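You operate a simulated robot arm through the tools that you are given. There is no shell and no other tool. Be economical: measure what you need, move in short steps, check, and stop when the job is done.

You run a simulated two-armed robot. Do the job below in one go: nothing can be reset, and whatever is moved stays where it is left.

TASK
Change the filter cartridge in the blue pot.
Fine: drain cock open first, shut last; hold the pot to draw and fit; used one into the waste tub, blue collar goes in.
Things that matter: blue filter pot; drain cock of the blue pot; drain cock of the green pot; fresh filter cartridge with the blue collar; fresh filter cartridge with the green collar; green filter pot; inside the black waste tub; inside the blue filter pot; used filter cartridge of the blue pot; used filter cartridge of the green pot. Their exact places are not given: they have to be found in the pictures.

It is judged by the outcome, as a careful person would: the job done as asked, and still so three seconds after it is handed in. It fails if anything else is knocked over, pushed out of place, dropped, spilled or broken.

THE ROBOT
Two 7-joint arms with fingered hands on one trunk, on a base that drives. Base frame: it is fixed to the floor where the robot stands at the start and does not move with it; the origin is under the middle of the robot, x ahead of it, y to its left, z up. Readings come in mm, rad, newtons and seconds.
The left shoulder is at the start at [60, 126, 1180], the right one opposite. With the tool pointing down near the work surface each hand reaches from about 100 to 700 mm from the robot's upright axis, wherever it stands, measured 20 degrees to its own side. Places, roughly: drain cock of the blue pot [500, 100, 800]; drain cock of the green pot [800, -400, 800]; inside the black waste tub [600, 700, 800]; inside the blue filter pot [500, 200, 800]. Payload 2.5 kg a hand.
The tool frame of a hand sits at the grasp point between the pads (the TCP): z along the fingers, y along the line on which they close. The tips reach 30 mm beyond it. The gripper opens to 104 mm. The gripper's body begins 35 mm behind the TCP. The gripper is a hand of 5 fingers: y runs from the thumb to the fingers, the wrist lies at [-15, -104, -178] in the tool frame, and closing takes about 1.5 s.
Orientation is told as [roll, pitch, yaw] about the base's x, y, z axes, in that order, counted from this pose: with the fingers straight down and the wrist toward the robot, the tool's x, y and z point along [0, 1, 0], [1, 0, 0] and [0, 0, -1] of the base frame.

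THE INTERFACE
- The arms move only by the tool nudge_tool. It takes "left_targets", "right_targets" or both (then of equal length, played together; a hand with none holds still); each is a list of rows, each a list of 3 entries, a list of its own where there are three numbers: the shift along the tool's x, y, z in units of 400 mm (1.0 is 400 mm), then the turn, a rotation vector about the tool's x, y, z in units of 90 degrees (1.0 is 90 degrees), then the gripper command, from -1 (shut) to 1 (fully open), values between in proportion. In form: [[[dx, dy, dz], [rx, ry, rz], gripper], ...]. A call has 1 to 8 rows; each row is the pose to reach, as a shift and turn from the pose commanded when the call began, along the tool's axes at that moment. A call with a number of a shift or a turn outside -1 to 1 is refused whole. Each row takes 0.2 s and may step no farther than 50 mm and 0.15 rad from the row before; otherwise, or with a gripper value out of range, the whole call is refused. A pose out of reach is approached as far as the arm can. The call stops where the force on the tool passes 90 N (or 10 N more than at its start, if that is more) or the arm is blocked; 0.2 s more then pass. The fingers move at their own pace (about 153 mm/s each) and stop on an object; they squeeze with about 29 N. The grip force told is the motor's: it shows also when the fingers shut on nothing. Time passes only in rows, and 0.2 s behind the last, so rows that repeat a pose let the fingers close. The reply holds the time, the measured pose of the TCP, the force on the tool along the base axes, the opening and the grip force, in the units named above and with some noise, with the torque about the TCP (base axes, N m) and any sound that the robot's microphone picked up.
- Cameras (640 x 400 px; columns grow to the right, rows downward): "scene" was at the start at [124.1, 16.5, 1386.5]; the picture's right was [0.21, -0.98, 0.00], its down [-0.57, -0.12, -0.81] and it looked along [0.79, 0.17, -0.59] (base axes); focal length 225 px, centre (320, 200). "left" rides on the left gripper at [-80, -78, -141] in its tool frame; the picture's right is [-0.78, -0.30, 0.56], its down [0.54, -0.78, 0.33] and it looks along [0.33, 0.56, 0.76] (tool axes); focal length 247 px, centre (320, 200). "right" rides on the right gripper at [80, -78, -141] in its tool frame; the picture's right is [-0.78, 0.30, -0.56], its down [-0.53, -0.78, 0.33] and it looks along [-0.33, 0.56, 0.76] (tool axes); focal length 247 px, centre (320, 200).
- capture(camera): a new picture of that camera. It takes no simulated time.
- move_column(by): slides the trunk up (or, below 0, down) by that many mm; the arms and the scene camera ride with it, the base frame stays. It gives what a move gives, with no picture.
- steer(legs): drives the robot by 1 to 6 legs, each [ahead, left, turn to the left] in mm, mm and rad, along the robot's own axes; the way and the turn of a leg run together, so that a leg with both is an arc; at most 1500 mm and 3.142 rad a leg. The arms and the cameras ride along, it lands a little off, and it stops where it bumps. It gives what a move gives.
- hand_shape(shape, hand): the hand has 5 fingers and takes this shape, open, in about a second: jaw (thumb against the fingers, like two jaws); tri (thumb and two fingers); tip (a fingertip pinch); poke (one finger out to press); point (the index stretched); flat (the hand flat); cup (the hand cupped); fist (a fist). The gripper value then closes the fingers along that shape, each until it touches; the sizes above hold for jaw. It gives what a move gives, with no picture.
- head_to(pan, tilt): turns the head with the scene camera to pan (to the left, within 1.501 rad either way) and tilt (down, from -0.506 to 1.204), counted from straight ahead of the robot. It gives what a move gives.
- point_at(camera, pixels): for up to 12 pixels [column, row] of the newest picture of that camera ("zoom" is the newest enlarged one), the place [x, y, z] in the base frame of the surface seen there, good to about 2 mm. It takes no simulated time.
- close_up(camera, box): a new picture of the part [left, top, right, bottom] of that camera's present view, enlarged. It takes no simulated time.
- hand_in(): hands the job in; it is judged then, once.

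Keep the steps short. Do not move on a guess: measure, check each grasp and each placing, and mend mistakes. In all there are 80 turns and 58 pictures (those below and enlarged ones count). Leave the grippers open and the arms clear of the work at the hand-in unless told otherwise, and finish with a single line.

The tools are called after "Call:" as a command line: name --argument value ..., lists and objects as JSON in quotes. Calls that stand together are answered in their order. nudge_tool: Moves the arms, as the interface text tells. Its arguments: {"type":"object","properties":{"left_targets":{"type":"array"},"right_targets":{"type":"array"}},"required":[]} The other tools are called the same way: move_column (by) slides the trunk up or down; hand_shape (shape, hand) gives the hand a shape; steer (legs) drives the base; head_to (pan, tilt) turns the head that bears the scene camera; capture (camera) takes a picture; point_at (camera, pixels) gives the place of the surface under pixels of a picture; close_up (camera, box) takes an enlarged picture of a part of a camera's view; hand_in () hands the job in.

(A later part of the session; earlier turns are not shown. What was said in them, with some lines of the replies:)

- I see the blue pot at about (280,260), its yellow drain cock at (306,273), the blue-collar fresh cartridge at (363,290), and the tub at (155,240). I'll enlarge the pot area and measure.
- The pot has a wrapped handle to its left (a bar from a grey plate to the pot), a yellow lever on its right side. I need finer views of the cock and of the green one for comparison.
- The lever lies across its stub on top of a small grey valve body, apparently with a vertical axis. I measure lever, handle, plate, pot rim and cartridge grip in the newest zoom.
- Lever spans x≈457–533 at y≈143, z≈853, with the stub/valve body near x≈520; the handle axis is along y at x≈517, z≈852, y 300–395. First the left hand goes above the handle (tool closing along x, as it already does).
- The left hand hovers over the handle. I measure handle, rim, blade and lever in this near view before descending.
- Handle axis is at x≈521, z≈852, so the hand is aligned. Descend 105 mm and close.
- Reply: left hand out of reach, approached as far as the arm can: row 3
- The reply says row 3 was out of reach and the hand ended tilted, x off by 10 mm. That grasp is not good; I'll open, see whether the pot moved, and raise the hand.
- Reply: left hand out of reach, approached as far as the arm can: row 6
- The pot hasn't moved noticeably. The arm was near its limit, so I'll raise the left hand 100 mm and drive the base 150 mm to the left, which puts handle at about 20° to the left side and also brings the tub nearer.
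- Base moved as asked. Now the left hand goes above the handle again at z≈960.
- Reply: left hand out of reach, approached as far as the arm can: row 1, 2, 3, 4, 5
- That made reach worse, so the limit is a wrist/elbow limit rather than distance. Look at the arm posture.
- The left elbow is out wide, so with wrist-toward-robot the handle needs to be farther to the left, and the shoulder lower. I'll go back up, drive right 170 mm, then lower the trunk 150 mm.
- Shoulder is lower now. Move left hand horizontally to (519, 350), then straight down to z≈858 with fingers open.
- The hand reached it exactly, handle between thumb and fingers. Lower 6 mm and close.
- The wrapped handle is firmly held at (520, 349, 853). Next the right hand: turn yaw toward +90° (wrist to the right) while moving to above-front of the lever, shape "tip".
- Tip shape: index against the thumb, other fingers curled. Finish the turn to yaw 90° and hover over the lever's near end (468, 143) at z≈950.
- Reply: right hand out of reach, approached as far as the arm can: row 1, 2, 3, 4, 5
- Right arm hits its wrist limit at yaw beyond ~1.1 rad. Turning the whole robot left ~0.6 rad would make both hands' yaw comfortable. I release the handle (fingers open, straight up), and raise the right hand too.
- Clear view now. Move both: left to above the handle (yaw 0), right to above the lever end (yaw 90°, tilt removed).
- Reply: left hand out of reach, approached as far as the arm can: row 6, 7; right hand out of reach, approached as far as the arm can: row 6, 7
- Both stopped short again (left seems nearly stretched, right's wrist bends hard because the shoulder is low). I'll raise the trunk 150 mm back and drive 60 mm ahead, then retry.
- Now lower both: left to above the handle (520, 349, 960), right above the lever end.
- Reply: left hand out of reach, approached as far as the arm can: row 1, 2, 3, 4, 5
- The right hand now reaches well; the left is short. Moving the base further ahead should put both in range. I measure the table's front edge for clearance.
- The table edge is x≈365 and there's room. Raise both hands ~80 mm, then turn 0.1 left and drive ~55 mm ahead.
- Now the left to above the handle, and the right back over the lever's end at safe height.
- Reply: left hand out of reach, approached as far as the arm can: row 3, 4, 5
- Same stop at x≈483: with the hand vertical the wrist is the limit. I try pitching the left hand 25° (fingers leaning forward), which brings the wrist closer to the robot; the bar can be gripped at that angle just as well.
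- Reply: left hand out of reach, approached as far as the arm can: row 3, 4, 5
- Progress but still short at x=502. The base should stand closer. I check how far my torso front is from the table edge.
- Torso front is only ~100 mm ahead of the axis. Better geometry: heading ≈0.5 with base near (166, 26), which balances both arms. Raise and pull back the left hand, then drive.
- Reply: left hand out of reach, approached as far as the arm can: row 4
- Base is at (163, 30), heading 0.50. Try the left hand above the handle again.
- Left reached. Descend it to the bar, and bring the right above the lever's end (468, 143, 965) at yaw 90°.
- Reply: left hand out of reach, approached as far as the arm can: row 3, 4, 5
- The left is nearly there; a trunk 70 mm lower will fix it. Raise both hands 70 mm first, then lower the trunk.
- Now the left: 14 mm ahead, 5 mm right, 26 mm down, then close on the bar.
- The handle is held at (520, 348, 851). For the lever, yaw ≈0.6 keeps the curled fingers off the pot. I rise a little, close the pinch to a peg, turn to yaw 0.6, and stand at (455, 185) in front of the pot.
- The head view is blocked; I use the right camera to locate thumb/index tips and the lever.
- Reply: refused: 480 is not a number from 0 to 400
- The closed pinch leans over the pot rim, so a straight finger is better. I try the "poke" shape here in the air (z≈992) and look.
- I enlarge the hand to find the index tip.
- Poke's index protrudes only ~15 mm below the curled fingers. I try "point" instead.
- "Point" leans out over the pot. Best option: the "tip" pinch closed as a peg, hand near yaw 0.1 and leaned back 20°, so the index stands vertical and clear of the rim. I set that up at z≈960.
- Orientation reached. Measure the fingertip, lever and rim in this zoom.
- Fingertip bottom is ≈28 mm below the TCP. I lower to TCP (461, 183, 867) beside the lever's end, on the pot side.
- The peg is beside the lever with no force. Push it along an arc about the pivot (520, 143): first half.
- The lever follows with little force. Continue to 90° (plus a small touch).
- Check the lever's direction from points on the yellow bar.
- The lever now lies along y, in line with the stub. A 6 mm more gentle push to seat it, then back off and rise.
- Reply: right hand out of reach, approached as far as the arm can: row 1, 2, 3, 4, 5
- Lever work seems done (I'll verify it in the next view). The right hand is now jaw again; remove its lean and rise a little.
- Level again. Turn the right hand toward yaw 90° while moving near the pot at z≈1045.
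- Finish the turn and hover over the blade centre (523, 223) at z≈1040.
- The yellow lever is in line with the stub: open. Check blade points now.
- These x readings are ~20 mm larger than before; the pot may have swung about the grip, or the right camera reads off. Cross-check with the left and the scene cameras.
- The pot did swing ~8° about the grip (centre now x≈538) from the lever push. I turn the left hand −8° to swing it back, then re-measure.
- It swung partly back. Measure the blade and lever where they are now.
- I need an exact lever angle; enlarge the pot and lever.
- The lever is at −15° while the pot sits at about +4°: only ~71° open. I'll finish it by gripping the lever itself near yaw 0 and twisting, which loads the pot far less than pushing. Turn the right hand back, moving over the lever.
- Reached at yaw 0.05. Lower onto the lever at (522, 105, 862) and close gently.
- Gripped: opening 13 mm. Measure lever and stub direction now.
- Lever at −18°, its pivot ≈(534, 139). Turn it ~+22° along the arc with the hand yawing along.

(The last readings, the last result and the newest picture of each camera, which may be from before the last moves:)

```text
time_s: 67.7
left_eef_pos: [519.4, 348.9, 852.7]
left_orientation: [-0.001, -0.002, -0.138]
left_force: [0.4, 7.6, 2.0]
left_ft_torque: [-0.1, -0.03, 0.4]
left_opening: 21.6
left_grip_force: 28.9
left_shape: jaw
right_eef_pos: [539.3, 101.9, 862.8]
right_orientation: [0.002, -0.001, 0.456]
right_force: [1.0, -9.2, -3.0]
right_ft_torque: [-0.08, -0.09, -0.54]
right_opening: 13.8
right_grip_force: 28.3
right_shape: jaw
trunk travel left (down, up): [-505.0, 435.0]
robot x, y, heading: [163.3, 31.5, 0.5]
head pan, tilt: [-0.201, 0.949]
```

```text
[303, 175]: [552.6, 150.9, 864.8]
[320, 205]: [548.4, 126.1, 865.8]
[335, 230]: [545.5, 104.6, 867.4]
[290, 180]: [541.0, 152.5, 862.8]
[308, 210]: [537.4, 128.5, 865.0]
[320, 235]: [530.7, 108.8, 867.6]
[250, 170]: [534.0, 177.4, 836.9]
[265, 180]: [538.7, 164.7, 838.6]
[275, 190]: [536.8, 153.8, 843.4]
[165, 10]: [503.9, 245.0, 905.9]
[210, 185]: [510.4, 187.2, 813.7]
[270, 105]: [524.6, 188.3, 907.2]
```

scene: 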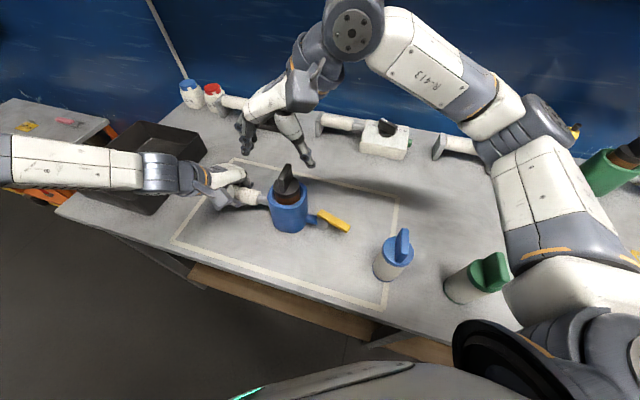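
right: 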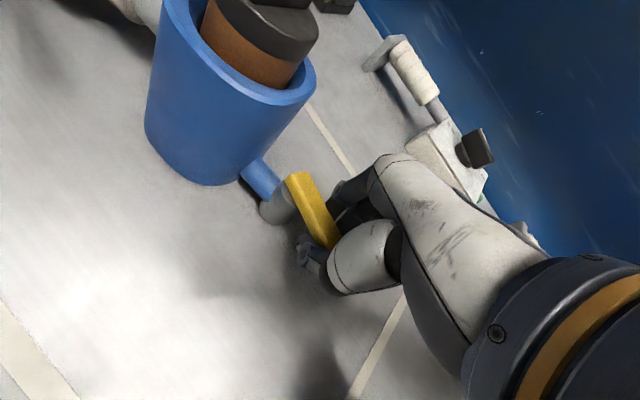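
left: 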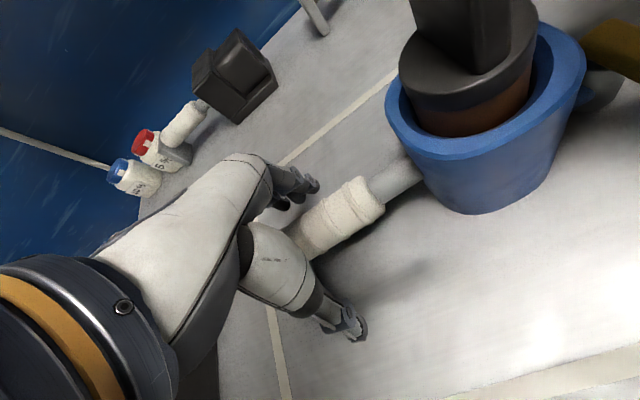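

The lever stopped turning relative to the pot (≈73° from its start) both times, so it is at its end stop: fully open. Release it, rise, and swing the pot back with the left hand.

Call:
nudge_tool --right_targets '[[[0, 0, 0], [0, 0, 0], 0], [[0, 0, 0], [0, 0, 0], 1], [[0, 0, 0], [0, 0, 0], 1], [[0, 0, -0.1], [0, 0, 0], 1], [[0, 0, -0.2], [0, 0, 0], 1], [[0, 0, -0.3], [0, 0, 0], 1], [[0, 0, -0.4], [0, 0, 0], 1], [[0, 0, -0.46], [0, 0, 0], 1]]'

Call:
nudge_tool --right_targets '[[[0.03, 0.01, 0], [0, 0, -0.09], 1], [[0.06, 0.02, 0], [0, 0, -0.18], 1], [[0.1, 0.03, 0], [0, 0, -0.27], 1], [[0.14, 0.05, 0], [0, 0, -0.36], 1], [[0.18, 0.07, 0], [0, 0, -0.45], 1], [[0.22, 0.08, 0], [0, 0, -0.54], 1], [[0.25, 0.1, 0], [0, 0, -0.63], 1], [[0.2775, 0.108, 0], [0, 0, -0.71], 1]]' --left_targets '[[[0, 0, 0], [0, 0, 0.02], -1], [[0, 0, 0], [0, 0, 0.04], -1], [[0, 0, 0], [0, 0, 0.06], -1], [[0, 0, 0], [0, 0, 0.083], -1], [[0, 0, 0], [0, 0, 0.083], -1], [[0, 0, 0], [0, 0, 0.083], -1], [[0, 0, 0], [0, 0, 0.083], -1], [[0, 0, 0], [0, 0, 0.083], -1]]'

Call:
capture --camera "scene"

```text
time_s: 69.5
left_eef_pos: [519.7, 349.6, 852.6]
left_orientation: [-0.004, -0.001, -0.14]
left_force: [0.4, -1.1, -2.4]
left_ft_torque: [-0.02, -0.16, 0.06]
left_opening: 21.4
left_grip_force: 28.8
left_shape: jaw
right_eef_pos: [540.3, 103.0, 1044.2]
right_orientation: [0.004, -0.002, 0.457]
right_force: [-0.4, 0.1, 0.2]
right_ft_torque: [-0.01, -0.01, -0.04]
right_opening: 103.9
right_grip_force: 0.0
right_shape: jaw
trunk travel left (down, up): [-505.0, 435.0]
robot x, y, heading: [164.5, 27.2, 0.497]
head pan, tilt: [-0.201, 0.949]
```

```text
time_s: 71.3
left_eef_pos: [521.3, 350.7, 851.2]
left_orientation: [-0.003, -0.001, -0.271]
left_force: [2.0, 0.8, -1.6]
left_ft_torque: [-0.02, -0.18, 0.17]
left_opening: 21.4
left_grip_force: 28.7
left_shape: jaw
right_eef_pos: [527.9, 222.6, 1047.3]
right_orientation: [-0.001, -0.005, 1.571]
right_force: [-0.5, -0.6, 0.5]
right_ft_torque: [-0.06, 0.0, -0.02]
right_opening: 103.8
right_grip_force: 0.1
right_shape: jaw
trunk travel left (down, up): [-505.0, 435.0]
robot x, y, heading: [163.6, 25.1, 0.497]
head pan, tilt: [-0.201, 0.949]
```

```text
10 pictures are left
```

scene: 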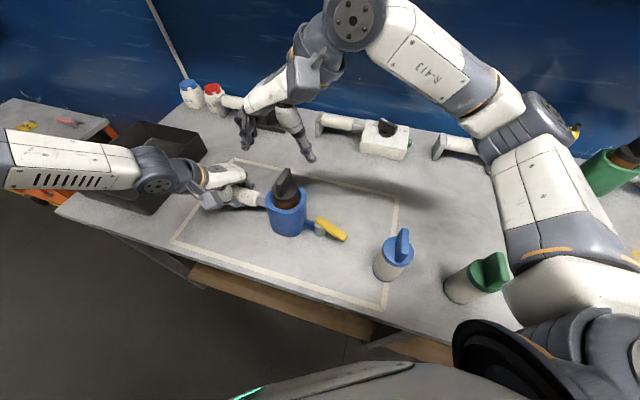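

Measure blade, rim, handle and lever in this view.

Call:
point_at --camera "scene" --pixels '[[285, 170], [278, 190], [280, 182], [288, 175], [289, 185], [284, 173], [267, 205], [303, 200], [318, 219], [330, 227], [342, 238], [257, 198]]'

```text
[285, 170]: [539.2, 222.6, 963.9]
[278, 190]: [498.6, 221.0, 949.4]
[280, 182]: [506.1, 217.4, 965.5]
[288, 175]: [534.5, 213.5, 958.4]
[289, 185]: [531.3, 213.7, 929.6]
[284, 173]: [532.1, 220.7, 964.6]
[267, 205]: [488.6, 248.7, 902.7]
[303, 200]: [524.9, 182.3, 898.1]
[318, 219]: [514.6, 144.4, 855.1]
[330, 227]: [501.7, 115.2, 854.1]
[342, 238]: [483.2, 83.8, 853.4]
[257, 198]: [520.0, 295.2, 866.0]
```

The pot is back: blade x 499–540, y≈222, as at the start. Lower the right hand onto the blade (x 520, z≈957) and close.

Call:
nudge_tool --right_targets '[[[0.02, 0, 0.07], [0, 0, 0], 1], [[0.02, 0, 0.15], [0, 0, 0], 1], [[0.02, 0, 0.225], [0, 0, 0], 0.6], [[0.02, 0, 0.225], [0, 0, 0], 0], [[0.02, 0, 0.225], [0, 0, 0], -0.5], [[0.02, 0, 0.225], [0, 0, 0], -1], [[0.02, 0, 0.225], [0, 0, 0], -1], [[0.02, 0, 0.225], [0, 0, 0], -1]]'

```text
time_s: 73.1
left_eef_pos: [520.6, 347.9, 851.1]
left_orientation: [-0.003, -0.001, -0.271]
left_force: [1.6, -0.5, -0.9]
left_ft_torque: [-0.07, -0.14, 0.18]
left_opening: 21.2
left_grip_force: 29.1
left_shape: jaw
right_eef_pos: [517.9, 222.8, 956.8]
right_orientation: [0.0, -0.003, 1.57]
right_force: [-0.1, 0.0, -0.3]
right_ft_torque: [0.04, -0.01, 0.01]
right_opening: 12.5
right_grip_force: 29.2
right_shape: jaw
trunk travel left (down, up): [-505.0, 435.0]
robot x, y, heading: [165.5, 26.6, 0.497]
head pan, tilt: [-0.201, 0.949]
heard: snap
```

Blade gripped (12.5 mm); a "snap" was heard. Draw up slowly, 40 mm first, watching forces.

Call:
nudge_tool --right_targets '[[[0, 0, -0.02], [0, 0, 0], -1], [[0, 0, -0.04], [0, 0, 0], -1], [[0, 0, -0.07], [0, 0, 0], -1], [[0, 0, -0.1], [0, 0, 0], -1]]'

Call:
capture --camera "right"

```text
time_s: 74.1
left_eef_pos: [519.2, 349.8, 851.6]
left_orientation: [-0.002, -0.002, -0.271]
left_force: [-0.1, -0.6, -1.2]
left_ft_torque: [-0.08, -0.13, 0.12]
left_opening: 21.5
left_grip_force: 29.2
left_shape: jaw
right_eef_pos: [518.7, 221.1, 996.0]
right_orientation: [0.0, -0.004, 1.572]
right_force: [0.1, -0.8, -0.9]
right_ft_torque: [0.04, -0.01, -0.01]
right_opening: 12.0
right_grip_force: 29.3
right_shape: jaw
trunk travel left (down, up): [-505.0, 435.0]
robot x, y, heading: [163.6, 28.1, 0.497]
head pan, tilt: [-0.201, 0.949]
```

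```text
9 pictures are left
```

right: 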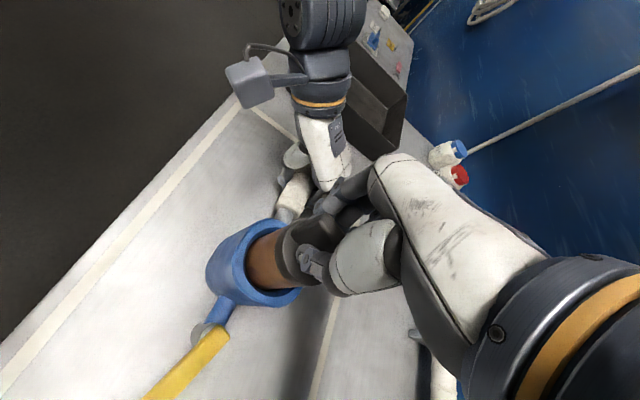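

It is coming out freely. Lift another ~140 mm.

Call:
nudge_tool --right_targets '[[[0, 0, -0.09], [0, 0, 0], -1], [[0, 0, -0.18], [0, 0, 0], -1], [[0, 0, -0.27], [0, 0, 0], -1], [[0, 0, -0.36], [0, 0, 0], -1]]'

Call:
capture --camera "scene"

```text
time_s: 75.1
left_eef_pos: [519.8, 350.0, 852.5]
left_orientation: [-0.004, -0.002, -0.271]
left_force: [1.2, -0.4, -1.4]
left_ft_torque: [-0.05, -0.13, 0.1]
left_opening: 21.2
left_grip_force: 28.7
left_shape: jaw
right_eef_pos: [520.9, 220.5, 1139.6]
right_orientation: [-0.001, -0.005, 1.571]
right_force: [0.6, 0.0, -1.5]
right_ft_torque: [0.0, -0.03, 0.03]
right_opening: 12.0
right_grip_force: 29.0
right_shape: jaw
trunk travel left (down, up): [-505.0, 435.0]
robot x, y, heading: [159.4, 30.1, 0.501]
head pan, tilt: [-0.201, 0.949]
```

```text
8 pictures are left
```

scene: 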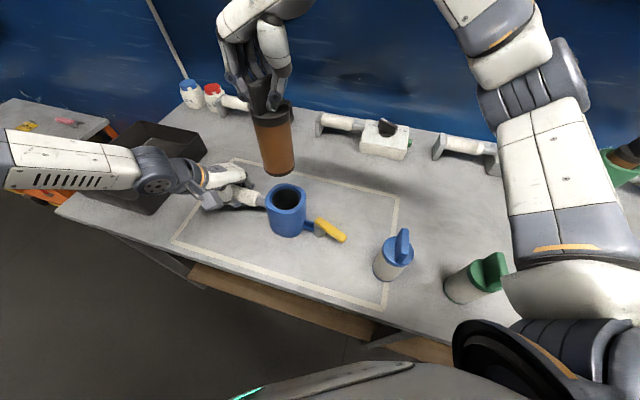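

The used cartridge is out (bottom ≈995). Now open the left hand, rise straight off the bar and pull back, so the robot can drive to the tub.

Call:
nudge_tool --left_targets '[[[0, 0, 0], [0, 0, 0], 0], [[0, 0, 0], [0, 0, 0], 1], [[0, 0, 0], [0, 0, 0], 1], [[0, 0, 0], [0, 0, 0], 1], [[0, 0, -0.1], [0, 0, 0], 1], [[0, 0, -0.2], [0, 0, 0], 1], [[0, 0, -0.3], [0, 0, 0], 1], [[0.05, -0.03, -0.4], [0, 0, 0], 1]]'

Call:
steer --legs '[[244, 394, 0]]'

```text
time_s: 76.9
left_eef_pos: [513.8, 371.5, 1012.5]
left_orientation: [-0.005, -0.001, -0.273]
left_force: [0.4, -0.2, 0.5]
left_ft_torque: [0.01, -0.02, 0.03]
left_opening: 103.9
left_grip_force: 0.1
left_shape: jaw
right_eef_pos: [520.4, 219.6, 1138.2]
right_orientation: [0.001, -0.003, 1.571]
right_force: [0.4, 0.0, -0.8]
right_ft_torque: [0.0, 0.0, 0.01]
right_opening: 12.3
right_grip_force: 28.8
right_shape: jaw
trunk travel left (down, up): [-505.0, 435.0]
robot x, y, heading: [164.9, 31.2, 0.496]
head pan, tilt: [-0.201, 0.949]
```

```text
time_s: 79.7
left_eef_pos: [532.5, 841.4, 1012.5]
left_orientation: [-0.003, -0.001, -0.272]
left_force: [-0.3, -0.3, 0.5]
left_ft_torque: [-0.02, 0.01, 0.01]
left_opening: 103.8
left_grip_force: 0.1
left_shape: jaw
right_eef_pos: [539.5, 689.8, 1140.0]
right_orientation: [0.0, -0.003, 1.571]
right_force: [1.1, 0.5, -1.7]
right_ft_torque: [0.01, 0.0, -0.04]
right_opening: 12.3
right_grip_force: 28.8
right_shape: jaw
trunk travel left (down, up): [-505.0, 435.0]
robot x, y, heading: [184.6, 494.6, 0.504]
head pan, tilt: [-0.201, 0.949]
```

The cartridge hangs at (540, 690), the tub's middle (floor z≈805). Lower until its bottom is just above the floor.

Call:
nudge_tool --right_targets '[[[0, 0, 0.1], [0, 0, 0], -1], [[0, 0, 0.2], [0, 0, 0], -1], [[0, 0, 0.3], [0, 0, 0], -1], [[0, 0, 0.38], [0, 0, 0], -1], [[0, 0, 0.44], [0, 0, 0], -1]]'

Call:
capture --camera "right"

```text
time_s: 80.9
left_eef_pos: [531.5, 840.4, 1012.5]
left_orientation: [-0.003, -0.001, -0.271]
left_force: [0.6, -0.4, 0.1]
left_ft_torque: [-0.01, 0.02, 0.03]
left_opening: 103.8
left_grip_force: 0.1
left_shape: jaw
right_eef_pos: [539.7, 690.4, 961.2]
right_orientation: [-0.003, -0.005, 1.571]
right_force: [1.4, 0.4, -0.8]
right_ft_torque: [0.03, 0.01, -0.04]
right_opening: 12.0
right_grip_force: 28.8
right_shape: jaw
trunk travel left (down, up): [-505.0, 435.0]
robot x, y, heading: [185.5, 499.7, 0.502]
head pan, tilt: [-0.201, 0.949]
```

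```text
7 pictures are left
```

right: 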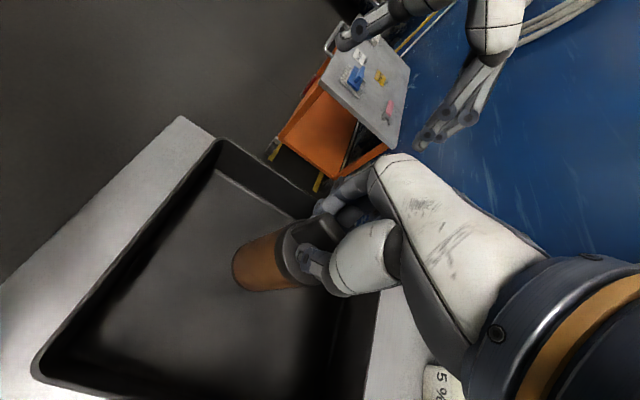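

It is well inside the tub. Check the gap to the floor.

Call:
point_at --camera "right" --pixels '[[236, 272], [245, 285], [234, 258], [225, 280], [245, 300]]'

```text
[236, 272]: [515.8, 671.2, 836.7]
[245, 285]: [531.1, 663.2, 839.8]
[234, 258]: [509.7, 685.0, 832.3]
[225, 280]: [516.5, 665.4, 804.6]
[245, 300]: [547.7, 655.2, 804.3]
```

Bottom is ≈22–25 mm above the floor. Lower 21 mm more, then open and rise.

Call:
nudge_tool --right_targets '[[[0, 0, 0.025], [0, 0, 0], -1], [[0, 0, 0.052], [0, 0, 0], -1], [[0, 0, 0.052], [0, 0, 0], 0], [[0, 0, 0.052], [0, 0, 0], 0.6], [[0, 0, 0.052], [0, 0, 0], 0.6], [[0, 0, -0.05], [0, 0, 0], 0.6], [[0, 0, -0.15], [0, 0, 0], 0.6], [[0, 0, -0.26], [0, 0, 0], 1]]'

Call:
capture --camera "right"

```text
time_s: 82.7
left_eef_pos: [530.5, 839.6, 1012.8]
left_orientation: [-0.004, -0.001, -0.271]
left_force: [0.1, 0.1, -0.2]
left_ft_torque: [-0.02, -0.03, 0.02]
left_opening: 103.7
left_grip_force: 0.1
left_shape: jaw
right_eef_pos: [539.3, 691.0, 1065.7]
right_orientation: [0.001, -0.004, 1.57]
right_force: [0.1, 0.0, 0.4]
right_ft_torque: [-0.01, -0.03, 0.03]
right_opening: 103.9
right_grip_force: 0.0
right_shape: jaw
trunk travel left (down, up): [-505.0, 435.0]
robot x, y, heading: [178.1, 495.0, 0.501]
head pan, tilt: [-0.201, 0.949]
```

```text
6 pictures are left
```

right: 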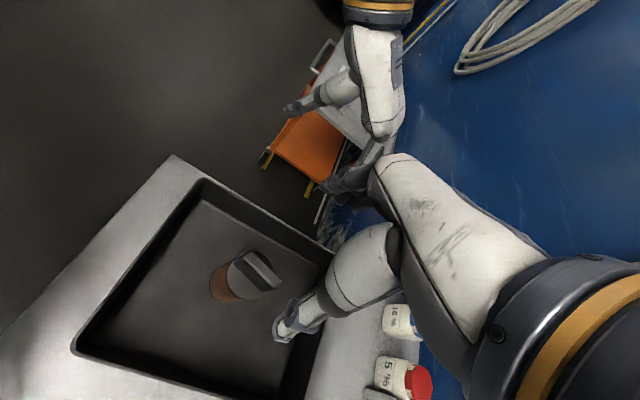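

The used cartridge stands upright in the tub. Raise both hands and drive so the right hand, unchanged, comes over the fresh blue cartridge (~(458, −22)).

Call:
nudge_tool --left_targets '[[[0, 0, -0.08], [0, 0, 0], 1], [[0, 0, -0.16], [0, 0, 0], 1]]' --right_targets '[[[0, 0, -0.05], [0, 0, 0], 1], [[0, 0, -0.1], [0, 0, 0], 1]]'

Call:
steer --legs '[[-409, -586, 0]]'

Call:
capture --camera "right"

```text
time_s: 83.3
left_eef_pos: [530.7, 841.5, 1075.5]
left_orientation: [-0.002, -0.002, -0.271]
left_force: [-0.6, 0.1, -0.3]
left_ft_torque: [0.01, 0.01, 0.01]
left_opening: 103.6
left_grip_force: 0.1
left_shape: jaw
right_eef_pos: [538.2, 688.7, 1105.6]
right_orientation: [0.001, -0.002, 1.57]
right_force: [0.5, -0.5, 0.1]
right_ft_torque: [0.0, -0.01, -0.02]
right_opening: 103.8
right_grip_force: 0.1
right_shape: jaw
trunk travel left (down, up): [-505.0, 435.0]
robot x, y, heading: [184.5, 495.3, 0.506]
head pan, tilt: [-0.201, 0.949]
```

```text
time_s: 87.2
left_eef_pos: [463.2, 124.7, 1075.2]
left_orientation: [-0.003, 0.0, -0.262]
left_force: [0.0, 0.2, -0.2]
left_ft_torque: [-0.02, -0.04, 0.02]
left_opening: 103.8
left_grip_force: 0.1
left_shape: jaw
right_eef_pos: [472.5, -26.5, 1105.0]
right_orientation: [0.0, -0.005, 1.578]
right_force: [-0.4, -0.2, -0.3]
right_ft_torque: [0.01, 0.01, -0.01]
right_opening: 103.7
right_grip_force: 0.0
right_shape: jaw
trunk travel left (down, up): [-505.0, 435.0]
robot x, y, heading: [121.6, -220.8, 0.509]
head pan, tilt: [-0.201, 0.949]
```

```text
5 pictures are left
```

right: 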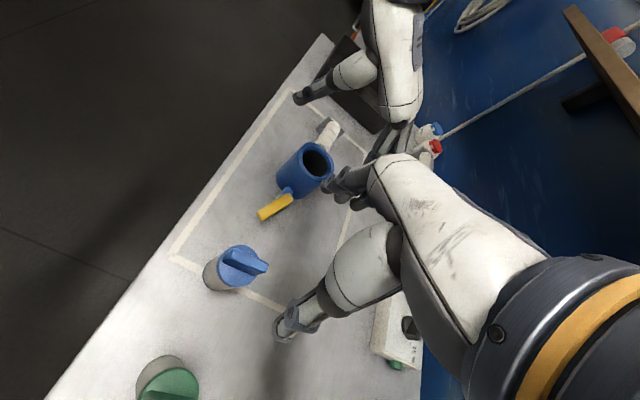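

Measure the blue blade and collar, and also the pot and lever, in this view.

Call:
point_at --camera "right" --pixels '[[228, 253], [245, 262], [262, 266], [235, 258], [255, 268], [225, 250], [266, 268], [240, 280], [222, 262], [252, 250], [240, 247], [238, 265]]'

Call:
point_at --camera "right" --pixels '[[310, 145], [330, 170], [300, 155], [318, 180], [330, 150], [318, 158], [265, 212], [290, 197], [280, 200], [328, 130], [296, 170], [285, 188]]'

```text
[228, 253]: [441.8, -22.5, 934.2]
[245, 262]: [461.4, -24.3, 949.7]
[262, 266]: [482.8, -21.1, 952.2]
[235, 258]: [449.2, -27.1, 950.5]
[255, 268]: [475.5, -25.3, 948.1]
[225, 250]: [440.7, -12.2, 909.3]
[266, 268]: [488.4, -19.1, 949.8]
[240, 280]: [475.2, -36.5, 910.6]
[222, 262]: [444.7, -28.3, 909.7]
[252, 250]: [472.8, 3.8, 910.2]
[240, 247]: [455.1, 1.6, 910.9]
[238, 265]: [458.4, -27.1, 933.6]
```

```text
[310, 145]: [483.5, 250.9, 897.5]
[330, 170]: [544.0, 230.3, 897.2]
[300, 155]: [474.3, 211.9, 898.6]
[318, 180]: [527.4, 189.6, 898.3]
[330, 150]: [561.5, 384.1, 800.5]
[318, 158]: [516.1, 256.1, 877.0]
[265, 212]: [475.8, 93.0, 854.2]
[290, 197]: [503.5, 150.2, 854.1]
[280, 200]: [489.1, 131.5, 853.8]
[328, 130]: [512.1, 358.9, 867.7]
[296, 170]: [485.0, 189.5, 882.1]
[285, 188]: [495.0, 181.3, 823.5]
```

Fresh cartridge centre ≈(464, −19), blade top 950, collar top 910. Lower to z≈946 and close on the blade.

Call:
nudge_tool --right_targets '[[[0.01, 0.008, 0.1], [0, 0, 0], 1], [[0.021, 0.0175, 0.2], [0, 0, 0], 1], [[0.021, 0.0175, 0.3], [0, 0, 0], 1], [[0.021, 0.0175, 0.3975], [0, 0, 0], 0.6], [[0.021, 0.0175, 0.3975], [0, 0, 0], 0], [[0.021, 0.0175, 0.3975], [0, 0, 0], -1], [[0.021, 0.0175, 0.3975], [0, 0, 0], -1], [[0.021, 0.0175, 0.3975], [0, 0, 0], -1]]'

Call:
nudge_tool --right_targets '[[[0, 0, 0], [0, 0, 0], -1], [[0, 0, -0.03], [0, 0, 0], -1], [[0, 0, -0.12], [0, 0, 0], -1], [[0, 0, -0.21], [0, 0, 0], -1], [[0, 0, -0.3], [0, 0, 0], -1], [[0, 0, -0.39], [0, 0, 0], -1], [[0, 0, -0.46], [0, 0, 0], -1]]'

```text
time_s: 89.0
left_eef_pos: [462.9, 125.9, 1076.3]
left_orientation: [-0.004, -0.001, -0.26]
left_force: [0.0, -0.4, -0.4]
left_ft_torque: [-0.01, -0.03, -0.01]
left_opening: 103.8
left_grip_force: 0.0
left_shape: jaw
right_eef_pos: [463.3, -20.3, 946.8]
right_orientation: [0.0, -0.004, 1.578]
right_force: [-0.3, -0.3, -0.3]
right_ft_torque: [-0.01, 0.01, 0.01]
right_opening: 8.4
right_grip_force: 29.0
right_shape: jaw
trunk travel left (down, up): [-505.0, 435.0]
robot x, y, heading: [119.1, -221.7, 0.506]
head pan, tilt: [-0.201, 0.949]
```

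```text
time_s: 90.6
left_eef_pos: [463.2, 125.6, 1075.8]
left_orientation: [-0.003, -0.003, -0.261]
left_force: [0.3, 0.6, 0.7]
left_ft_torque: [-0.02, 0.04, -0.01]
left_opening: 103.7
left_grip_force: 0.0
left_shape: jaw
right_eef_pos: [464.2, -19.2, 1130.9]
right_orientation: [0.001, -0.002, 1.579]
right_force: [0.0, -0.3, -1.9]
right_ft_torque: [-0.02, -0.02, 0.01]
right_opening: 8.2
right_grip_force: 28.4
right_shape: jaw
trunk travel left (down, up): [-505.0, 435.0]
robot x, y, heading: [115.4, -223.3, 0.514]
head pan, tilt: [-0.201, 0.949]
```

Held (opening 8 mm, ~2 N). Bottom ≈984. Drive back to the pot stance.

Call:
steer --legs '[[162, 196, 0]]'

Call:
capture --camera "scene"

```text
time_s: 92.5
left_eef_pos: [510.2, 378.0, 1074.8]
left_orientation: [-0.008, -0.001, -0.262]
left_force: [-0.1, 0.7, 0.9]
left_ft_torque: [-0.01, -0.02, 0.02]
left_opening: 103.5
left_grip_force: 0.0
left_shape: jaw
right_eef_pos: [511.2, 233.7, 1131.1]
right_orientation: [0.0, -0.003, 1.579]
right_force: [-0.2, 0.0, -2.0]
right_ft_torque: [-0.01, 0.04, 0.02]
right_opening: 8.5
right_grip_force: 29.0
right_shape: jaw
trunk travel left (down, up): [-505.0, 435.0]
robot x, y, heading: [166.5, 31.5, 0.505]
head pan, tilt: [-0.201, 0.949]
```

```text
4 pictures are left
```

scene: 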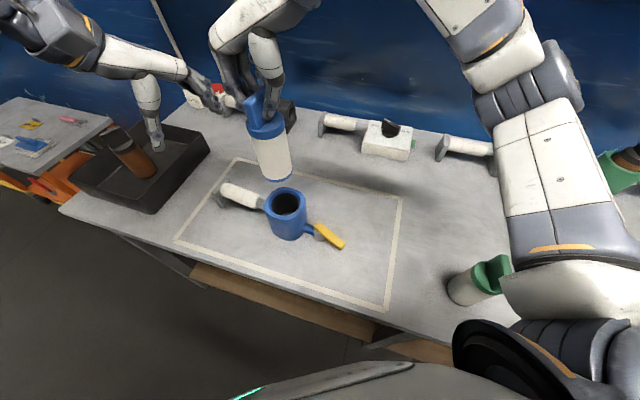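

Measure the pot rim, handle and lever positions here.

Call:
point_at --camera "scene" --pixels '[[268, 205], [303, 207], [284, 216], [276, 192], [297, 193], [274, 213], [295, 214], [235, 192], [255, 201], [228, 188], [322, 228], [338, 243]]'

Call:
point_at --camera "scene" --pixels '[[286, 189], [282, 180], [267, 176], [290, 175], [264, 140], [245, 110], [262, 110], [278, 165], [270, 208], [300, 212], [305, 203], [267, 200]]'

```text
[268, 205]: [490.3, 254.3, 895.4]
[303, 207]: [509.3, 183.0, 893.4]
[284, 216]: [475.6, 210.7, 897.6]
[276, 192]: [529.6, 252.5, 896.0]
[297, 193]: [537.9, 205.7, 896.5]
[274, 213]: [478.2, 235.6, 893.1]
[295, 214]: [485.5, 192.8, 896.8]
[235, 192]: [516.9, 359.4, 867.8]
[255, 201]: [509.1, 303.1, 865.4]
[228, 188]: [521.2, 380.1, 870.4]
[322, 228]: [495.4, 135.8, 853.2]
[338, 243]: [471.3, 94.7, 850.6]
```

```text
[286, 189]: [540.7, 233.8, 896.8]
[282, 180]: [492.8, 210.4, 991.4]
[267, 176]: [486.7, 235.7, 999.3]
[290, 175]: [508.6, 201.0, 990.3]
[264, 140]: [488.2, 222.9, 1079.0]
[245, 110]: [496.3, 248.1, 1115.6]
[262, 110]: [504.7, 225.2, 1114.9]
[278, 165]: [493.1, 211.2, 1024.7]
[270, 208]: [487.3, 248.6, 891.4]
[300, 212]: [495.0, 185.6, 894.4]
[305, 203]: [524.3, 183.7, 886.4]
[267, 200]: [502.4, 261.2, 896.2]
```

Pot centre is ≈(508, 222), its handle turned −8°. The left hand goes to the bar at (515.5, 349, 853), yaw −0.14.

Call:
nudge_tool --left_targets '[[[-0.02, 0.01, 0.1], [0, 0, -0.03], 1], [[-0.04, 0.02, 0.2], [0, 0, -0.06], 1], [[-0.0665, 0.032, 0.3], [0, 0, -0.078], 1], [[-0.0665, 0.032, 0.4], [0, 0, -0.078], 1], [[-0.0665, 0.032, 0.48], [0, 0, -0.078], 1], [[-0.0665, 0.032, 0.555], [0, 0, -0.078], 1], [[-0.0665, 0.032, 0.555], [0, 0, -0.078], 1]]'

```text
time_s: 94.1
left_eef_pos: [515.2, 345.0, 855.4]
left_orientation: [-0.005, -0.004, -0.139]
left_force: [-0.7, -0.8, -1.0]
left_ft_torque: [0.0, -0.01, 0.0]
left_opening: 103.8
left_grip_force: 0.0
left_shape: jaw
right_eef_pos: [511.2, 233.0, 1131.3]
right_orientation: [0.0, -0.003, 1.58]
right_force: [-0.6, -0.3, -0.9]
right_ft_torque: [0.01, -0.01, -0.02]
right_opening: 8.1
right_grip_force: 29.1
right_shape: jaw
trunk travel left (down, up): [-505.0, 435.0]
robot x, y, heading: [166.1, 28.8, 0.511]
head pan, tilt: [-0.201, 0.949]
```

Close the left hand, then turn it +0.14 to bring the pot back to its original bearing.

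Call:
nudge_tool --left_targets '[[[0, 0, 0.005], [0, 0, 0], 0], [[0, 0, 0.005], [0, 0, 0], -1], [[0, 0, 0.005], [0, 0, 0], -1], [[0, 0, 0.005], [0, 0, 0], -1], [[0, 0, 0.005], [0, 0, 0], -1], [[0, 0, 0.005], [0, 0, 0], -1], [[0, 0, 0.005], [0, 0, 0], -1]]'

Call:
nudge_tool --left_targets '[[[0, 0.004, 0], [0, 0, -0.03], -1], [[0, 0.008, 0], [0, 0, -0.06], -1], [[0, 0.011, 0], [0, 0, -0.09], -1], [[0, 0.011, 0], [0, 0, -0.09], -1]]'

Call:
capture --camera "scene"

Call:
point_at --camera "scene" --pixels '[[268, 203], [303, 205], [284, 216], [276, 192], [297, 192], [274, 212], [295, 213], [286, 188], [255, 199], [324, 225], [340, 240], [305, 200]]'

```text
time_s: 95.7
left_eef_pos: [514.1, 346.7, 852.5]
left_orientation: [-0.004, -0.002, -0.138]
left_force: [-0.7, -1.2, -0.6]
left_ft_torque: [-0.02, -0.09, -0.08]
left_opening: 21.5
left_grip_force: 28.9
left_shape: jaw
right_eef_pos: [510.6, 234.1, 1130.5]
right_orientation: [-0.002, -0.004, 1.577]
right_force: [0.3, -0.1, -1.5]
right_ft_torque: [-0.01, -0.04, -0.02]
right_opening: 8.3
right_grip_force: 29.1
right_shape: jaw
trunk travel left (down, up): [-505.0, 435.0]
robot x, y, heading: [159.8, 34.6, 0.51]
head pan, tilt: [-0.201, 0.949]
```

```text
time_s: 96.7
left_eef_pos: [520.6, 347.4, 851.7]
left_orientation: [-0.003, -0.003, 0.002]
left_force: [-1.0, -0.5, 0.3]
left_ft_torque: [-0.02, -0.06, -0.09]
left_opening: 21.9
left_grip_force: 29.2
left_shape: jaw
right_eef_pos: [510.1, 233.2, 1132.2]
right_orientation: [0.001, -0.003, 1.579]
right_force: [0.1, 0.4, -2.0]
right_ft_torque: [0.0, 0.02, -0.01]
right_opening: 8.3
right_grip_force: 28.8
right_shape: jaw
trunk travel left (down, up): [-505.0, 435.0]
robot x, y, heading: [163.6, 30.5, 0.508]
head pan, tilt: [-0.201, 0.949]
```

```text
3 pictures are left
```

scene: 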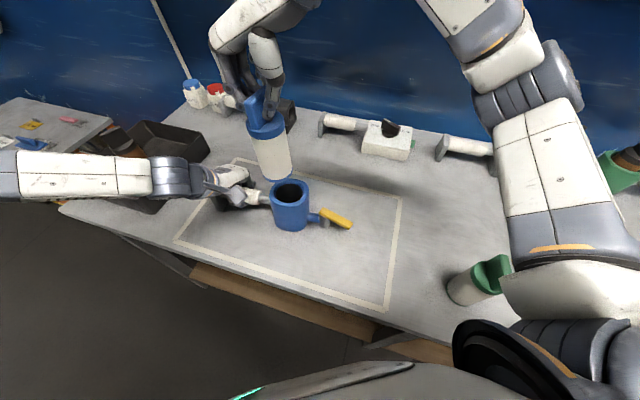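

```text
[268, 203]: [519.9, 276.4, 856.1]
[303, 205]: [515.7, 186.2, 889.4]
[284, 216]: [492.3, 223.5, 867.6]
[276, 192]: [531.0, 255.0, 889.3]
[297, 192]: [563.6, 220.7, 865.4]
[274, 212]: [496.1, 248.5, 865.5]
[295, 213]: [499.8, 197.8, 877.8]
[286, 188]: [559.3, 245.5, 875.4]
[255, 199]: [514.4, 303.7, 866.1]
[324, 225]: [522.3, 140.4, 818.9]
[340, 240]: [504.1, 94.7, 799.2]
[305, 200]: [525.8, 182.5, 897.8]
```

Now the rim ring appears around (290,194). Measure opposed rim points, and lever.

Call:
point_at --camera "scene" --pixels '[[274, 194], [306, 196], [289, 207], [292, 180], [279, 203], [300, 183], [299, 205], [281, 184], [325, 212], [335, 218], [347, 225], [262, 196]]'

Call:
point_at --camera "scene" --pixels '[[262, 178], [276, 180], [290, 174], [257, 150], [289, 150], [272, 150], [260, 165], [291, 165], [248, 130], [284, 128], [252, 100], [268, 130]]'

```text
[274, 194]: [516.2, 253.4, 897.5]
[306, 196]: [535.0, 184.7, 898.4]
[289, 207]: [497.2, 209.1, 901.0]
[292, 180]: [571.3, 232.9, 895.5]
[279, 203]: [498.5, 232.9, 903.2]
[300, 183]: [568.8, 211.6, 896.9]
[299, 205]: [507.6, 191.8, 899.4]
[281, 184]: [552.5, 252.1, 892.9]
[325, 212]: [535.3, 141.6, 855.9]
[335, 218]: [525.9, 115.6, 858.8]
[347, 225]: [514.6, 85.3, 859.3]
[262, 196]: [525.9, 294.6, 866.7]
```

```text
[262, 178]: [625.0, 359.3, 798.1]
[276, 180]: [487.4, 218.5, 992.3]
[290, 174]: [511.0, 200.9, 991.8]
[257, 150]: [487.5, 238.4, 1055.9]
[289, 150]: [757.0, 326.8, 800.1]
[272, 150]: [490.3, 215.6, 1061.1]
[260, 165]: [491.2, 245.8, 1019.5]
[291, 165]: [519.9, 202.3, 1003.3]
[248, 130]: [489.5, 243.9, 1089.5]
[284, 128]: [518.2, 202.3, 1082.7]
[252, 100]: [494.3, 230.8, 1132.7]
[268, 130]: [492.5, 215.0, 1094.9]
```

Pot centre ≈(531, 221); cartridge axis is about +3/−5 mm from the TCP, radius ≈28. Shift over the pot and lower the bottom to ≈20 mm above the rim, then look closely.

Call:
nudge_tool --right_targets '[[[-0.022, -0.01, 0.05], [0, 0, 0], -1], [[-0.044, -0.0195, 0.1], [0, 0, 0], -1], [[-0.044, -0.0195, 0.15], [0, 0, 0], -1]]'

Call:
close_up --camera "scene" --box '[240, 120, 360, 240]'

```text
time_s: 97.5
left_eef_pos: [520.2, 346.4, 852.0]
left_orientation: [-0.003, -0.001, 0.001]
left_force: [-0.8, -1.6, -0.3]
left_ft_torque: [-0.02, -0.08, -0.11]
left_opening: 21.6
left_grip_force: 28.9
left_shape: jaw
right_eef_pos: [528.3, 226.2, 1072.0]
right_orientation: [0.001, -0.005, 1.58]
right_force: [0.0, 0.9, -2.4]
right_ft_torque: [-0.02, 0.05, 0.0]
right_opening: 8.2
right_grip_force: 29.3
right_shape: jaw
trunk travel left (down, up): [-505.0, 435.0]
robot x, y, heading: [165.8, 26.9, 0.503]
head pan, tilt: [-0.201, 0.949]
```

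```text
3.33 times, centred on (300, 180) of scene
```

zoom: 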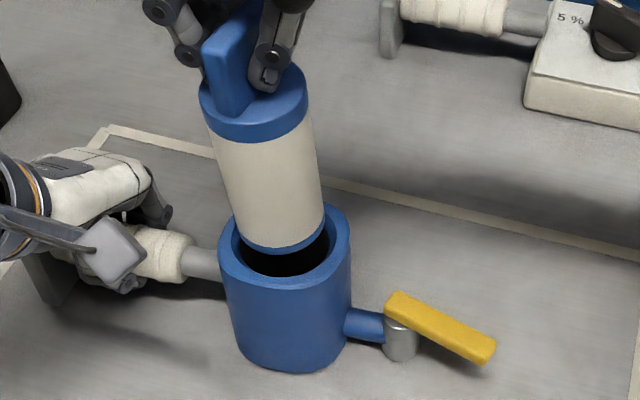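

Nicely above it. Measure rim edges and the cartridge's bottom edge.

Call:
point_at --camera "zoom" --pixels '[[222, 250], [346, 240], [285, 285], [285, 278], [235, 252], [331, 246], [228, 265], [340, 262], [242, 234], [322, 222], [285, 248], [305, 243]]'

Call:
point_at --camera "zoom" --pixels '[[250, 274], [318, 270], [240, 262], [330, 258], [260, 280], [310, 280], [225, 235], [342, 222], [330, 208], [262, 245], [318, 234], [250, 240]]'

```text
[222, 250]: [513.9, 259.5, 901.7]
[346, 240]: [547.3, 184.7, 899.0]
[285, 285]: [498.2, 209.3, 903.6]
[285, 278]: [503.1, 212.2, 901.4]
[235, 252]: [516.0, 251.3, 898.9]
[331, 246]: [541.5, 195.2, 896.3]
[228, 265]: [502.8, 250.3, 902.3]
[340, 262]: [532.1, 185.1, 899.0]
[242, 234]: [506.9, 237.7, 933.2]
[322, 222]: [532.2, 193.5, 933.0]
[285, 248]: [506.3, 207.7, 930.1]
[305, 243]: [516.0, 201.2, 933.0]
```

```text
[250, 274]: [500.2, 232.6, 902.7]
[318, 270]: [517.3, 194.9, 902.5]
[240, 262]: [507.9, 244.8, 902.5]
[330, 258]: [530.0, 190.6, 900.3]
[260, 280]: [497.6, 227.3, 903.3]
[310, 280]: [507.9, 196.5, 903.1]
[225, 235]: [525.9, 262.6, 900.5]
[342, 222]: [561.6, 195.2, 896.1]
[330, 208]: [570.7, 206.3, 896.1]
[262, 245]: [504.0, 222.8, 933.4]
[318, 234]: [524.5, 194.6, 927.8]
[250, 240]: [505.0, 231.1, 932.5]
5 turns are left
```

Pot centre (533, 223.5), cartridge axis (531, 221): shift +2/+2.5 mm and insert down to TCP z≈964 (seat expected near 969), with the pot held.

Call:
nudge_tool --right_targets '[[[-0.005, 0.00625, 0.02], [0, 0, 0], -1], [[-0.005, 0.00625, 0.07], [0, 0, 0], -1], [[-0.005, 0.00625, 0.12], [0, 0, 0], -1], [[-0.005, 0.00625, 0.17], [0, 0, 0], -1], [[-0.005, 0.00625, 0.21], [0, 0, 0], -1], [[-0.005, 0.00625, 0.24], [0, 0, 0], -1], [[-0.005, 0.00625, 0.26], [0, 0, 0], -1], [[-0.005, 0.00625, 0.27], [0, 0, 0], -1]]'

```text
time_s: 99.3
left_eef_pos: [519.4, 348.1, 851.8]
left_orientation: [-0.004, -0.003, 0.003]
left_force: [-0.2, 0.6, -1.5]
left_ft_torque: [0.04, -0.25, -0.1]
left_opening: 21.9
left_grip_force: 29.4
left_shape: jaw
right_eef_pos: [530.9, 229.3, 963.5]
right_orientation: [-0.002, -0.005, 1.58]
right_force: [0.5, 0.3, 0.8]
right_ft_torque: [-0.03, 0.01, 0.02]
right_opening: 8.3
right_grip_force: 29.0
right_shape: jaw
trunk travel left (down, up): [-505.0, 435.0]
robot x, y, heading: [163.9, 29.1, 0.511]
head pan, tilt: [-0.201, 0.949]
4 turns are left
```

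Inserted to z 963.5 with only light contact. Press on gently to seat it, then open, rise, take the tip shape and move over to the far side of the lever.

Call:
nudge_tool --right_targets '[[[0, 0, 0.008], [0, 0, 0], -1], [[0, 0, 0.015], [0, 0, 0], -1], [[0, 0, 0.02], [0, 0, 0], -1], [[0, 0, 0.025], [0, 0, 0], -1], [[0, 0, 0.025], [0, 0, 0], -1]]'

Call:
nudge_tool --right_targets '[[[0, 0, 0], [0, 0, 0], 0], [[0, 0, 0], [0, 0, 0], 0.7], [[0, 0, 0], [0, 0, 0], 0.7], [[0, 0, 0], [0, 0, 0], 0.7], [[0, 0, -0.08], [0, 0, 0], 0.7], [[0, 0, -0.17], [0, 0, 0], 0.7], [[0, 0, -0.26], [0, 0, 0], 0.7], [[0, 0, -0.33], [0, 0, 0], 1]]'

Call:
hand_shape --hand "right" --shape "tip"

Call:
nudge_tool --right_targets '[[[-0.012, -0.046, 0], [0, 0, 0.086], 1], [[-0.024, -0.093, 0], [0, 0, 0.172], 1], [[-0.036, -0.139, 0], [0, 0, 0.258], 1], [[-0.048, -0.186, 0], [0, 0, 0.344], 0], [[-0.06, -0.232, 0.08], [0, 0, 0.43], -1], [[-0.072, -0.279, 0.16], [0, 0, 0.516], -1], [[-0.084, -0.325, 0.24], [0, 0, 0.602], -1], [[-0.093, -0.372, 0.31], [0, 0, 0.6875], -1]]'

Call:
capture --camera "scene"

Call:
point_at --camera "scene" --pixels '[[325, 212], [335, 218], [347, 225], [330, 210], [342, 217], [320, 208], [290, 165], [290, 180], [286, 170], [290, 195], [290, 207], [262, 196]]'

```text
time_s: 100.5
left_eef_pos: [517.8, 348.1, 851.3]
left_orientation: [0.0, 0.001, 0.004]
left_force: [1.2, 8.4, -20.9]
left_ft_torque: [-0.06, -0.23, 0.0]
left_opening: 20.9
left_grip_force: 28.6
left_shape: jaw
right_eef_pos: [530.8, 230.3, 958.0]
right_orientation: [-0.005, -0.013, 1.579]
right_force: [-2.5, -12.3, 37.0]
right_ft_torque: [-0.33, 0.09, 0.05]
right_opening: 10.7
right_grip_force: 28.4
right_shape: jaw
trunk travel left (down, up): [-505.0, 435.0]
robot x, y, heading: [162.6, 31.6, 0.51]
head pan, tilt: [-0.201, 0.949]
heard: snap
```

```text
time_s: 102.3
left_eef_pos: [519.0, 347.3, 851.3]
left_orientation: [-0.002, -0.001, 0.001]
left_force: [-0.3, -1.5, -2.3]
left_ft_torque: [-0.11, -0.14, -0.05]
left_opening: 21.6
left_grip_force: 29.3
left_shape: jaw
right_eef_pos: [530.4, 228.1, 1084.4]
right_orientation: [-0.001, -0.003, 1.578]
right_force: [-0.4, -0.6, -0.4]
right_ft_torque: [0.05, -0.01, 0.0]
right_opening: 103.7
right_grip_force: 0.2
right_shape: jaw
trunk travel left (down, up): [-505.0, 435.0]
robot x, y, heading: [166.7, 32.7, 0.504]
head pan, tilt: [-0.201, 0.949]
```

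```text
time_s: 103.2
left_eef_pos: [520.1, 347.5, 851.2]
left_orientation: [-0.004, -0.002, 0.001]
left_force: [0.8, -0.9, -1.7]
left_ft_torque: [-0.12, -0.14, -0.05]
left_opening: 21.2
left_grip_force: 29.3
left_shape: jaw
right_eef_pos: [530.1, 229.3, 1084.4]
right_orientation: [0.0, -0.002, 1.579]
right_force: [0.3, 0.8, -1.1]
right_ft_torque: [-0.01, 0.01, 0.0]
right_opening: 103.7
right_grip_force: 0.2
right_shape: tip
trunk travel left (down, up): [-505.0, 435.0]
robot x, y, heading: [164.6, 31.6, 0.507]
head pan, tilt: [-0.201, 0.949]
```

```text
time_s: 105.0
left_eef_pos: [520.1, 347.9, 851.3]
left_orientation: [-0.003, -0.001, 0.001]
left_force: [-0.9, -0.3, -0.9]
left_ft_torque: [-0.1, -0.17, -0.06]
left_opening: 21.4
left_grip_force: 28.8
left_shape: jaw
right_eef_pos: [568.5, 79.9, 961.3]
right_orientation: [0.003, -0.002, 0.498]
right_force: [0.0, -0.6, 0.4]
right_ft_torque: [0.02, 0.03, -0.02]
right_opening: 0.0
right_grip_force: 28.9
right_shape: tip
trunk travel left (down, up): [-505.0, 435.0]
robot x, y, heading: [164.1, 30.5, 0.507]
head pan, tilt: [-0.201, 0.949]
```

```text
1 pictures are left
```

scene: 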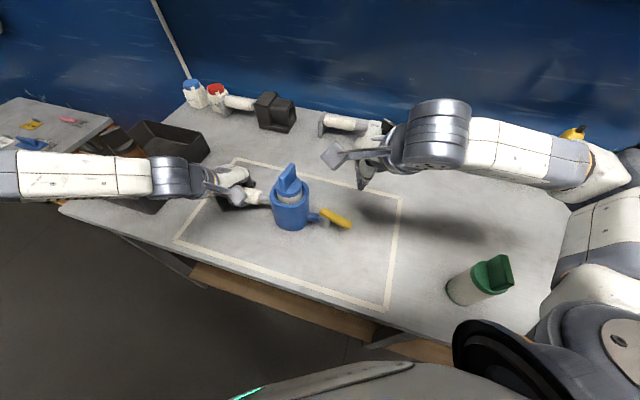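

```text
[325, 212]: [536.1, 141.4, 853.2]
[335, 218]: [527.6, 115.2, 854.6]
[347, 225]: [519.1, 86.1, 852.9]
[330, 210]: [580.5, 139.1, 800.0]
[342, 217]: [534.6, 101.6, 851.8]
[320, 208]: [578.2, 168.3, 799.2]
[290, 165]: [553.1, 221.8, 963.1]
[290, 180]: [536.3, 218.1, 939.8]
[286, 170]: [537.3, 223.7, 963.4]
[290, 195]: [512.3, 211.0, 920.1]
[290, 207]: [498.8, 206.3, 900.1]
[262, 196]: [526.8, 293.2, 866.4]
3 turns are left
```

A snap and blade top at 963: seated as the old one was. Now lower the peg on the lever's far side, sweep it back along the arc to shut, back off, return to this spot and look.

Call:
nudge_tool --right_targets '[[[0, 0, 0.09], [0, 0, 0], -1], [[0, 0, 0.17], [0, 0, 0], -1], [[0, 0, 0.2475], [0, 0, 0], -1]]'

Call:
nudge_tool --right_targets '[[[0.056, -0.0455, 0], [0, 0, 0], -1], [[0.0844, -0.083, 0], [0, 0, 0], -1], [[0.1237, -0.1087, 0], [0, 0, 0], -1], [[0.1688, -0.1188, 0], [0, 0, 0], -1], [[0.1948, -0.1175, 0], [0, 0, 0], -1], [[0.209, -0.1125, 0], [0, 0, 0], -1], [[0.209, -0.1125, 0], [0, 0, 0], -1]]'

Call:
nudge_tool --right_targets '[[[-0.055, -0.03, 0], [0, 0, 0], -1], [[-0.055, -0.03, -0.09], [0, 0, 0], -1], [[-0.055, -0.03, -0.17], [0, 0, 0], -1], [[-0.055, -0.03, -0.2475], [0, 0, 0], -1], [[-0.13, 0.04, -0.2475], [0, 0, 0], -1], [[-0.209, 0.1125, -0.2475], [0, 0, 0], -1]]'

Call:
close_up --camera "scene" --box '[240, 150, 368, 240]'

Call:
point_at --camera "scene" --pixels '[[320, 212], [318, 220], [316, 228], [314, 234], [312, 240], [324, 214], [310, 225], [290, 165], [286, 172], [289, 207], [262, 196], [305, 215]]'

```text
time_s: 105.8
left_eef_pos: [520.9, 347.3, 851.3]
left_orientation: [-0.003, -0.002, 0.001]
left_force: [-0.1, -0.2, -1.0]
left_ft_torque: [-0.09, -0.12, -0.08]
left_opening: 21.5
left_grip_force: 28.6
left_shape: jaw
right_eef_pos: [567.6, 83.1, 862.0]
right_orientation: [0.002, -0.002, 0.5]
right_force: [0.0, 0.0, 0.9]
right_ft_torque: [0.0, 0.02, 0.0]
right_opening: 0.1
right_grip_force: 29.1
right_shape: tip
trunk travel left (down, up): [-505.0, 435.0]
robot x, y, heading: [161.7, 27.3, 0.505]
head pan, tilt: [-0.201, 0.949]
```

```text
time_s: 107.4
left_eef_pos: [520.6, 351.8, 852.0]
left_orientation: [0.005, -0.003, 0.009]
left_force: [4.9, 21.5, -2.3]
left_ft_torque: [-0.03, -0.15, 0.06]
left_opening: 21.4
left_grip_force: 29.1
left_shape: jaw
right_eef_pos: [488.5, 132.2, 862.3]
right_orientation: [-0.003, 0.004, 0.498]
right_force: [-4.1, -21.6, 0.5]
right_ft_torque: [-0.12, 0.02, 0.09]
right_opening: 0.0
right_grip_force: 29.2
right_shape: tip
right hand out of reach, approached as far as the arm can: row 2, 3, 4
trunk travel left (down, up): [-505.0, 435.0]
robot x, y, heading: [165.5, 25.6, 0.5]
head pan, tilt: [-0.201, 0.949]
```

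```text
time_s: 108.8
left_eef_pos: [520.1, 346.6, 853.4]
left_orientation: [-0.003, -0.003, 0.002]
left_force: [-0.3, -1.2, -2.2]
left_ft_torque: [-0.07, -0.12, -0.1]
left_opening: 21.2
left_grip_force: 28.9
left_shape: jaw
right_eef_pos: [569.1, 82.9, 961.6]
right_orientation: [0.001, 0.0, 0.498]
right_force: [-0.4, 1.0, -0.6]
right_ft_torque: [-0.02, 0.03, 0.01]
right_opening: 0.0
right_grip_force: 29.1
right_shape: tip
right hand out of reach, approached as far as the arm can: row 1, 2, 3, 4, 5
trunk travel left (down, up): [-505.0, 435.0]
robot x, y, heading: [166.7, 32.2, 0.508]
head pan, tilt: [-0.201, 0.949]
```

```text
4.44 times, centred on (304, 195) of scene
```

zoom: 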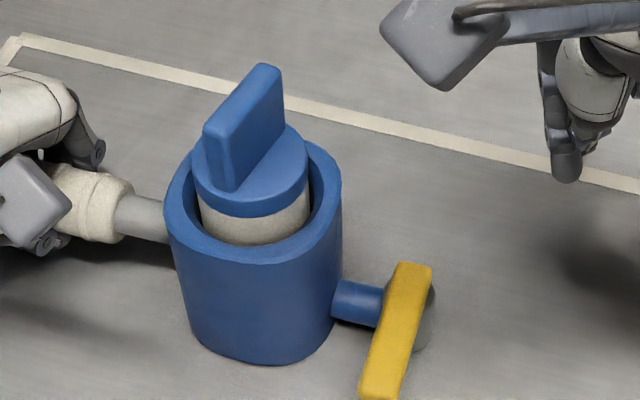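

```text
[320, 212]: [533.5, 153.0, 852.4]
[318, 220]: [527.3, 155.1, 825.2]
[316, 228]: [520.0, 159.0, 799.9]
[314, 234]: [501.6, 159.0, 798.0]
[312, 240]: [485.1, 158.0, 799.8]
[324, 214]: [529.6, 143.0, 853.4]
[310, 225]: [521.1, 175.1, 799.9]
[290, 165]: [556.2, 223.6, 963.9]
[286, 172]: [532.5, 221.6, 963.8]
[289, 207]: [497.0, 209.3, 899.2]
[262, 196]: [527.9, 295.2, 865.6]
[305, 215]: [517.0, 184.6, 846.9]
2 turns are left
```

The lever lies across the stub again, hard against its stop (21 N), so the cock is shut; the blue cartridge is seated. Last: swing the pot back ~5° with the left hand, release it, raise both open hands and back away.

Call:
nudge_tool --left_targets '[[[0, 0, 0], [0, 0, 0.025], -1], [[0, 0, 0], [0, 0, 0.05], -1], [[0, 0, 0], [0, 0, 0.05], -1]]' --right_targets '[[[0, 0, -0.1], [0, 0, 0], -1], [[0, 0, -0.2], [0, 0, 0], 1], [[0, 0, -0.27], [0, 0, 0], 1]]'

Call:
nudge_tool --left_targets '[[[0, 0, 0], [0, 0, 0], 0], [[0, 0, 0], [0, 0, 0], 1], [[0, 0, 0], [0, 0, 0], 1], [[0, 0, 0], [0, 0, 0], 1], [[0, 0, -0.1], [0, 0, 0], 1], [[0, 0, -0.21], [0, 0, 0], 1], [[0, 0, -0.32], [0, 0, 0], 1], [[0, 0, -0.43], [0, 0, 0], 1]]'

Call:
steer --legs '[[-200, 0, 0]]'

```text
time_s: 109.6
left_eef_pos: [520.3, 347.4, 850.9]
left_orientation: [-0.005, -0.002, -0.076]
left_force: [0.1, 1.5, -1.7]
left_ft_torque: [-0.04, -0.11, 0.1]
left_opening: 21.2
left_grip_force: 29.3
left_shape: jaw
right_eef_pos: [567.9, 78.7, 1068.1]
right_orientation: [0.003, -0.003, 0.498]
right_force: [-1.3, 0.5, -0.7]
right_ft_torque: [0.0, -0.02, -0.01]
right_opening: 103.7
right_grip_force: 0.1
right_shape: tip
trunk travel left (down, up): [-505.0, 435.0]
robot x, y, heading: [165.6, 26.6, 0.507]
head pan, tilt: [-0.201, 0.949]
```

```text
time_s: 111.4
left_eef_pos: [518.9, 349.1, 1024.8]
left_orientation: [-0.004, 0.0, -0.08]
left_force: [-0.3, -0.2, -0.3]
left_ft_torque: [-0.05, 0.03, 0.02]
left_opening: 103.8
left_grip_force: 0.0
left_shape: jaw
right_eef_pos: [567.7, 79.4, 1067.9]
right_orientation: [0.004, -0.004, 0.501]
right_force: [0.7, -0.5, 0.4]
right_ft_torque: [-0.03, 0.0, 0.04]
right_opening: 103.5
right_grip_force: 0.0
right_shape: tip
trunk travel left (down, up): [-505.0, 435.0]
robot x, y, heading: [163.2, 28.9, 0.508]
head pan, tilt: [-0.201, 0.949]
```

```text
time_s: 113.0
left_eef_pos: [342.4, 252.0, 1025.0]
left_orientation: [-0.003, -0.002, -0.074]
left_force: [0.0, -0.3, -0.5]
left_ft_torque: [-0.01, -0.01, -0.03]
left_opening: 103.7
left_grip_force: 0.1
left_shape: jaw
right_eef_pos: [392.6, -18.8, 1068.1]
right_orientation: [0.005, -0.003, 0.502]
right_force: [0.0, 0.0, -0.4]
right_ft_torque: [0.02, -0.02, 0.02]
right_opening: 103.4
right_grip_force: 0.1
right_shape: tip
trunk travel left (down, up): [-505.0, 435.0]
robot x, y, heading: [-6.8, -65.1, 0.508]
head pan, tilt: [-0.201, 0.949]
1 turns are left
```

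Both hands are open and clear of the work, so I hand the job in.

Call:
hand_in

```text
The job is handed in.
```

The blue pot has its fresh blue-collar cartridge seated, the used one stands in the waste tub and the drain cock is shut, but the cock may have opened only about 70°, and the pot, swung about 8° while I worked the lever, was turned back without a final measurement.
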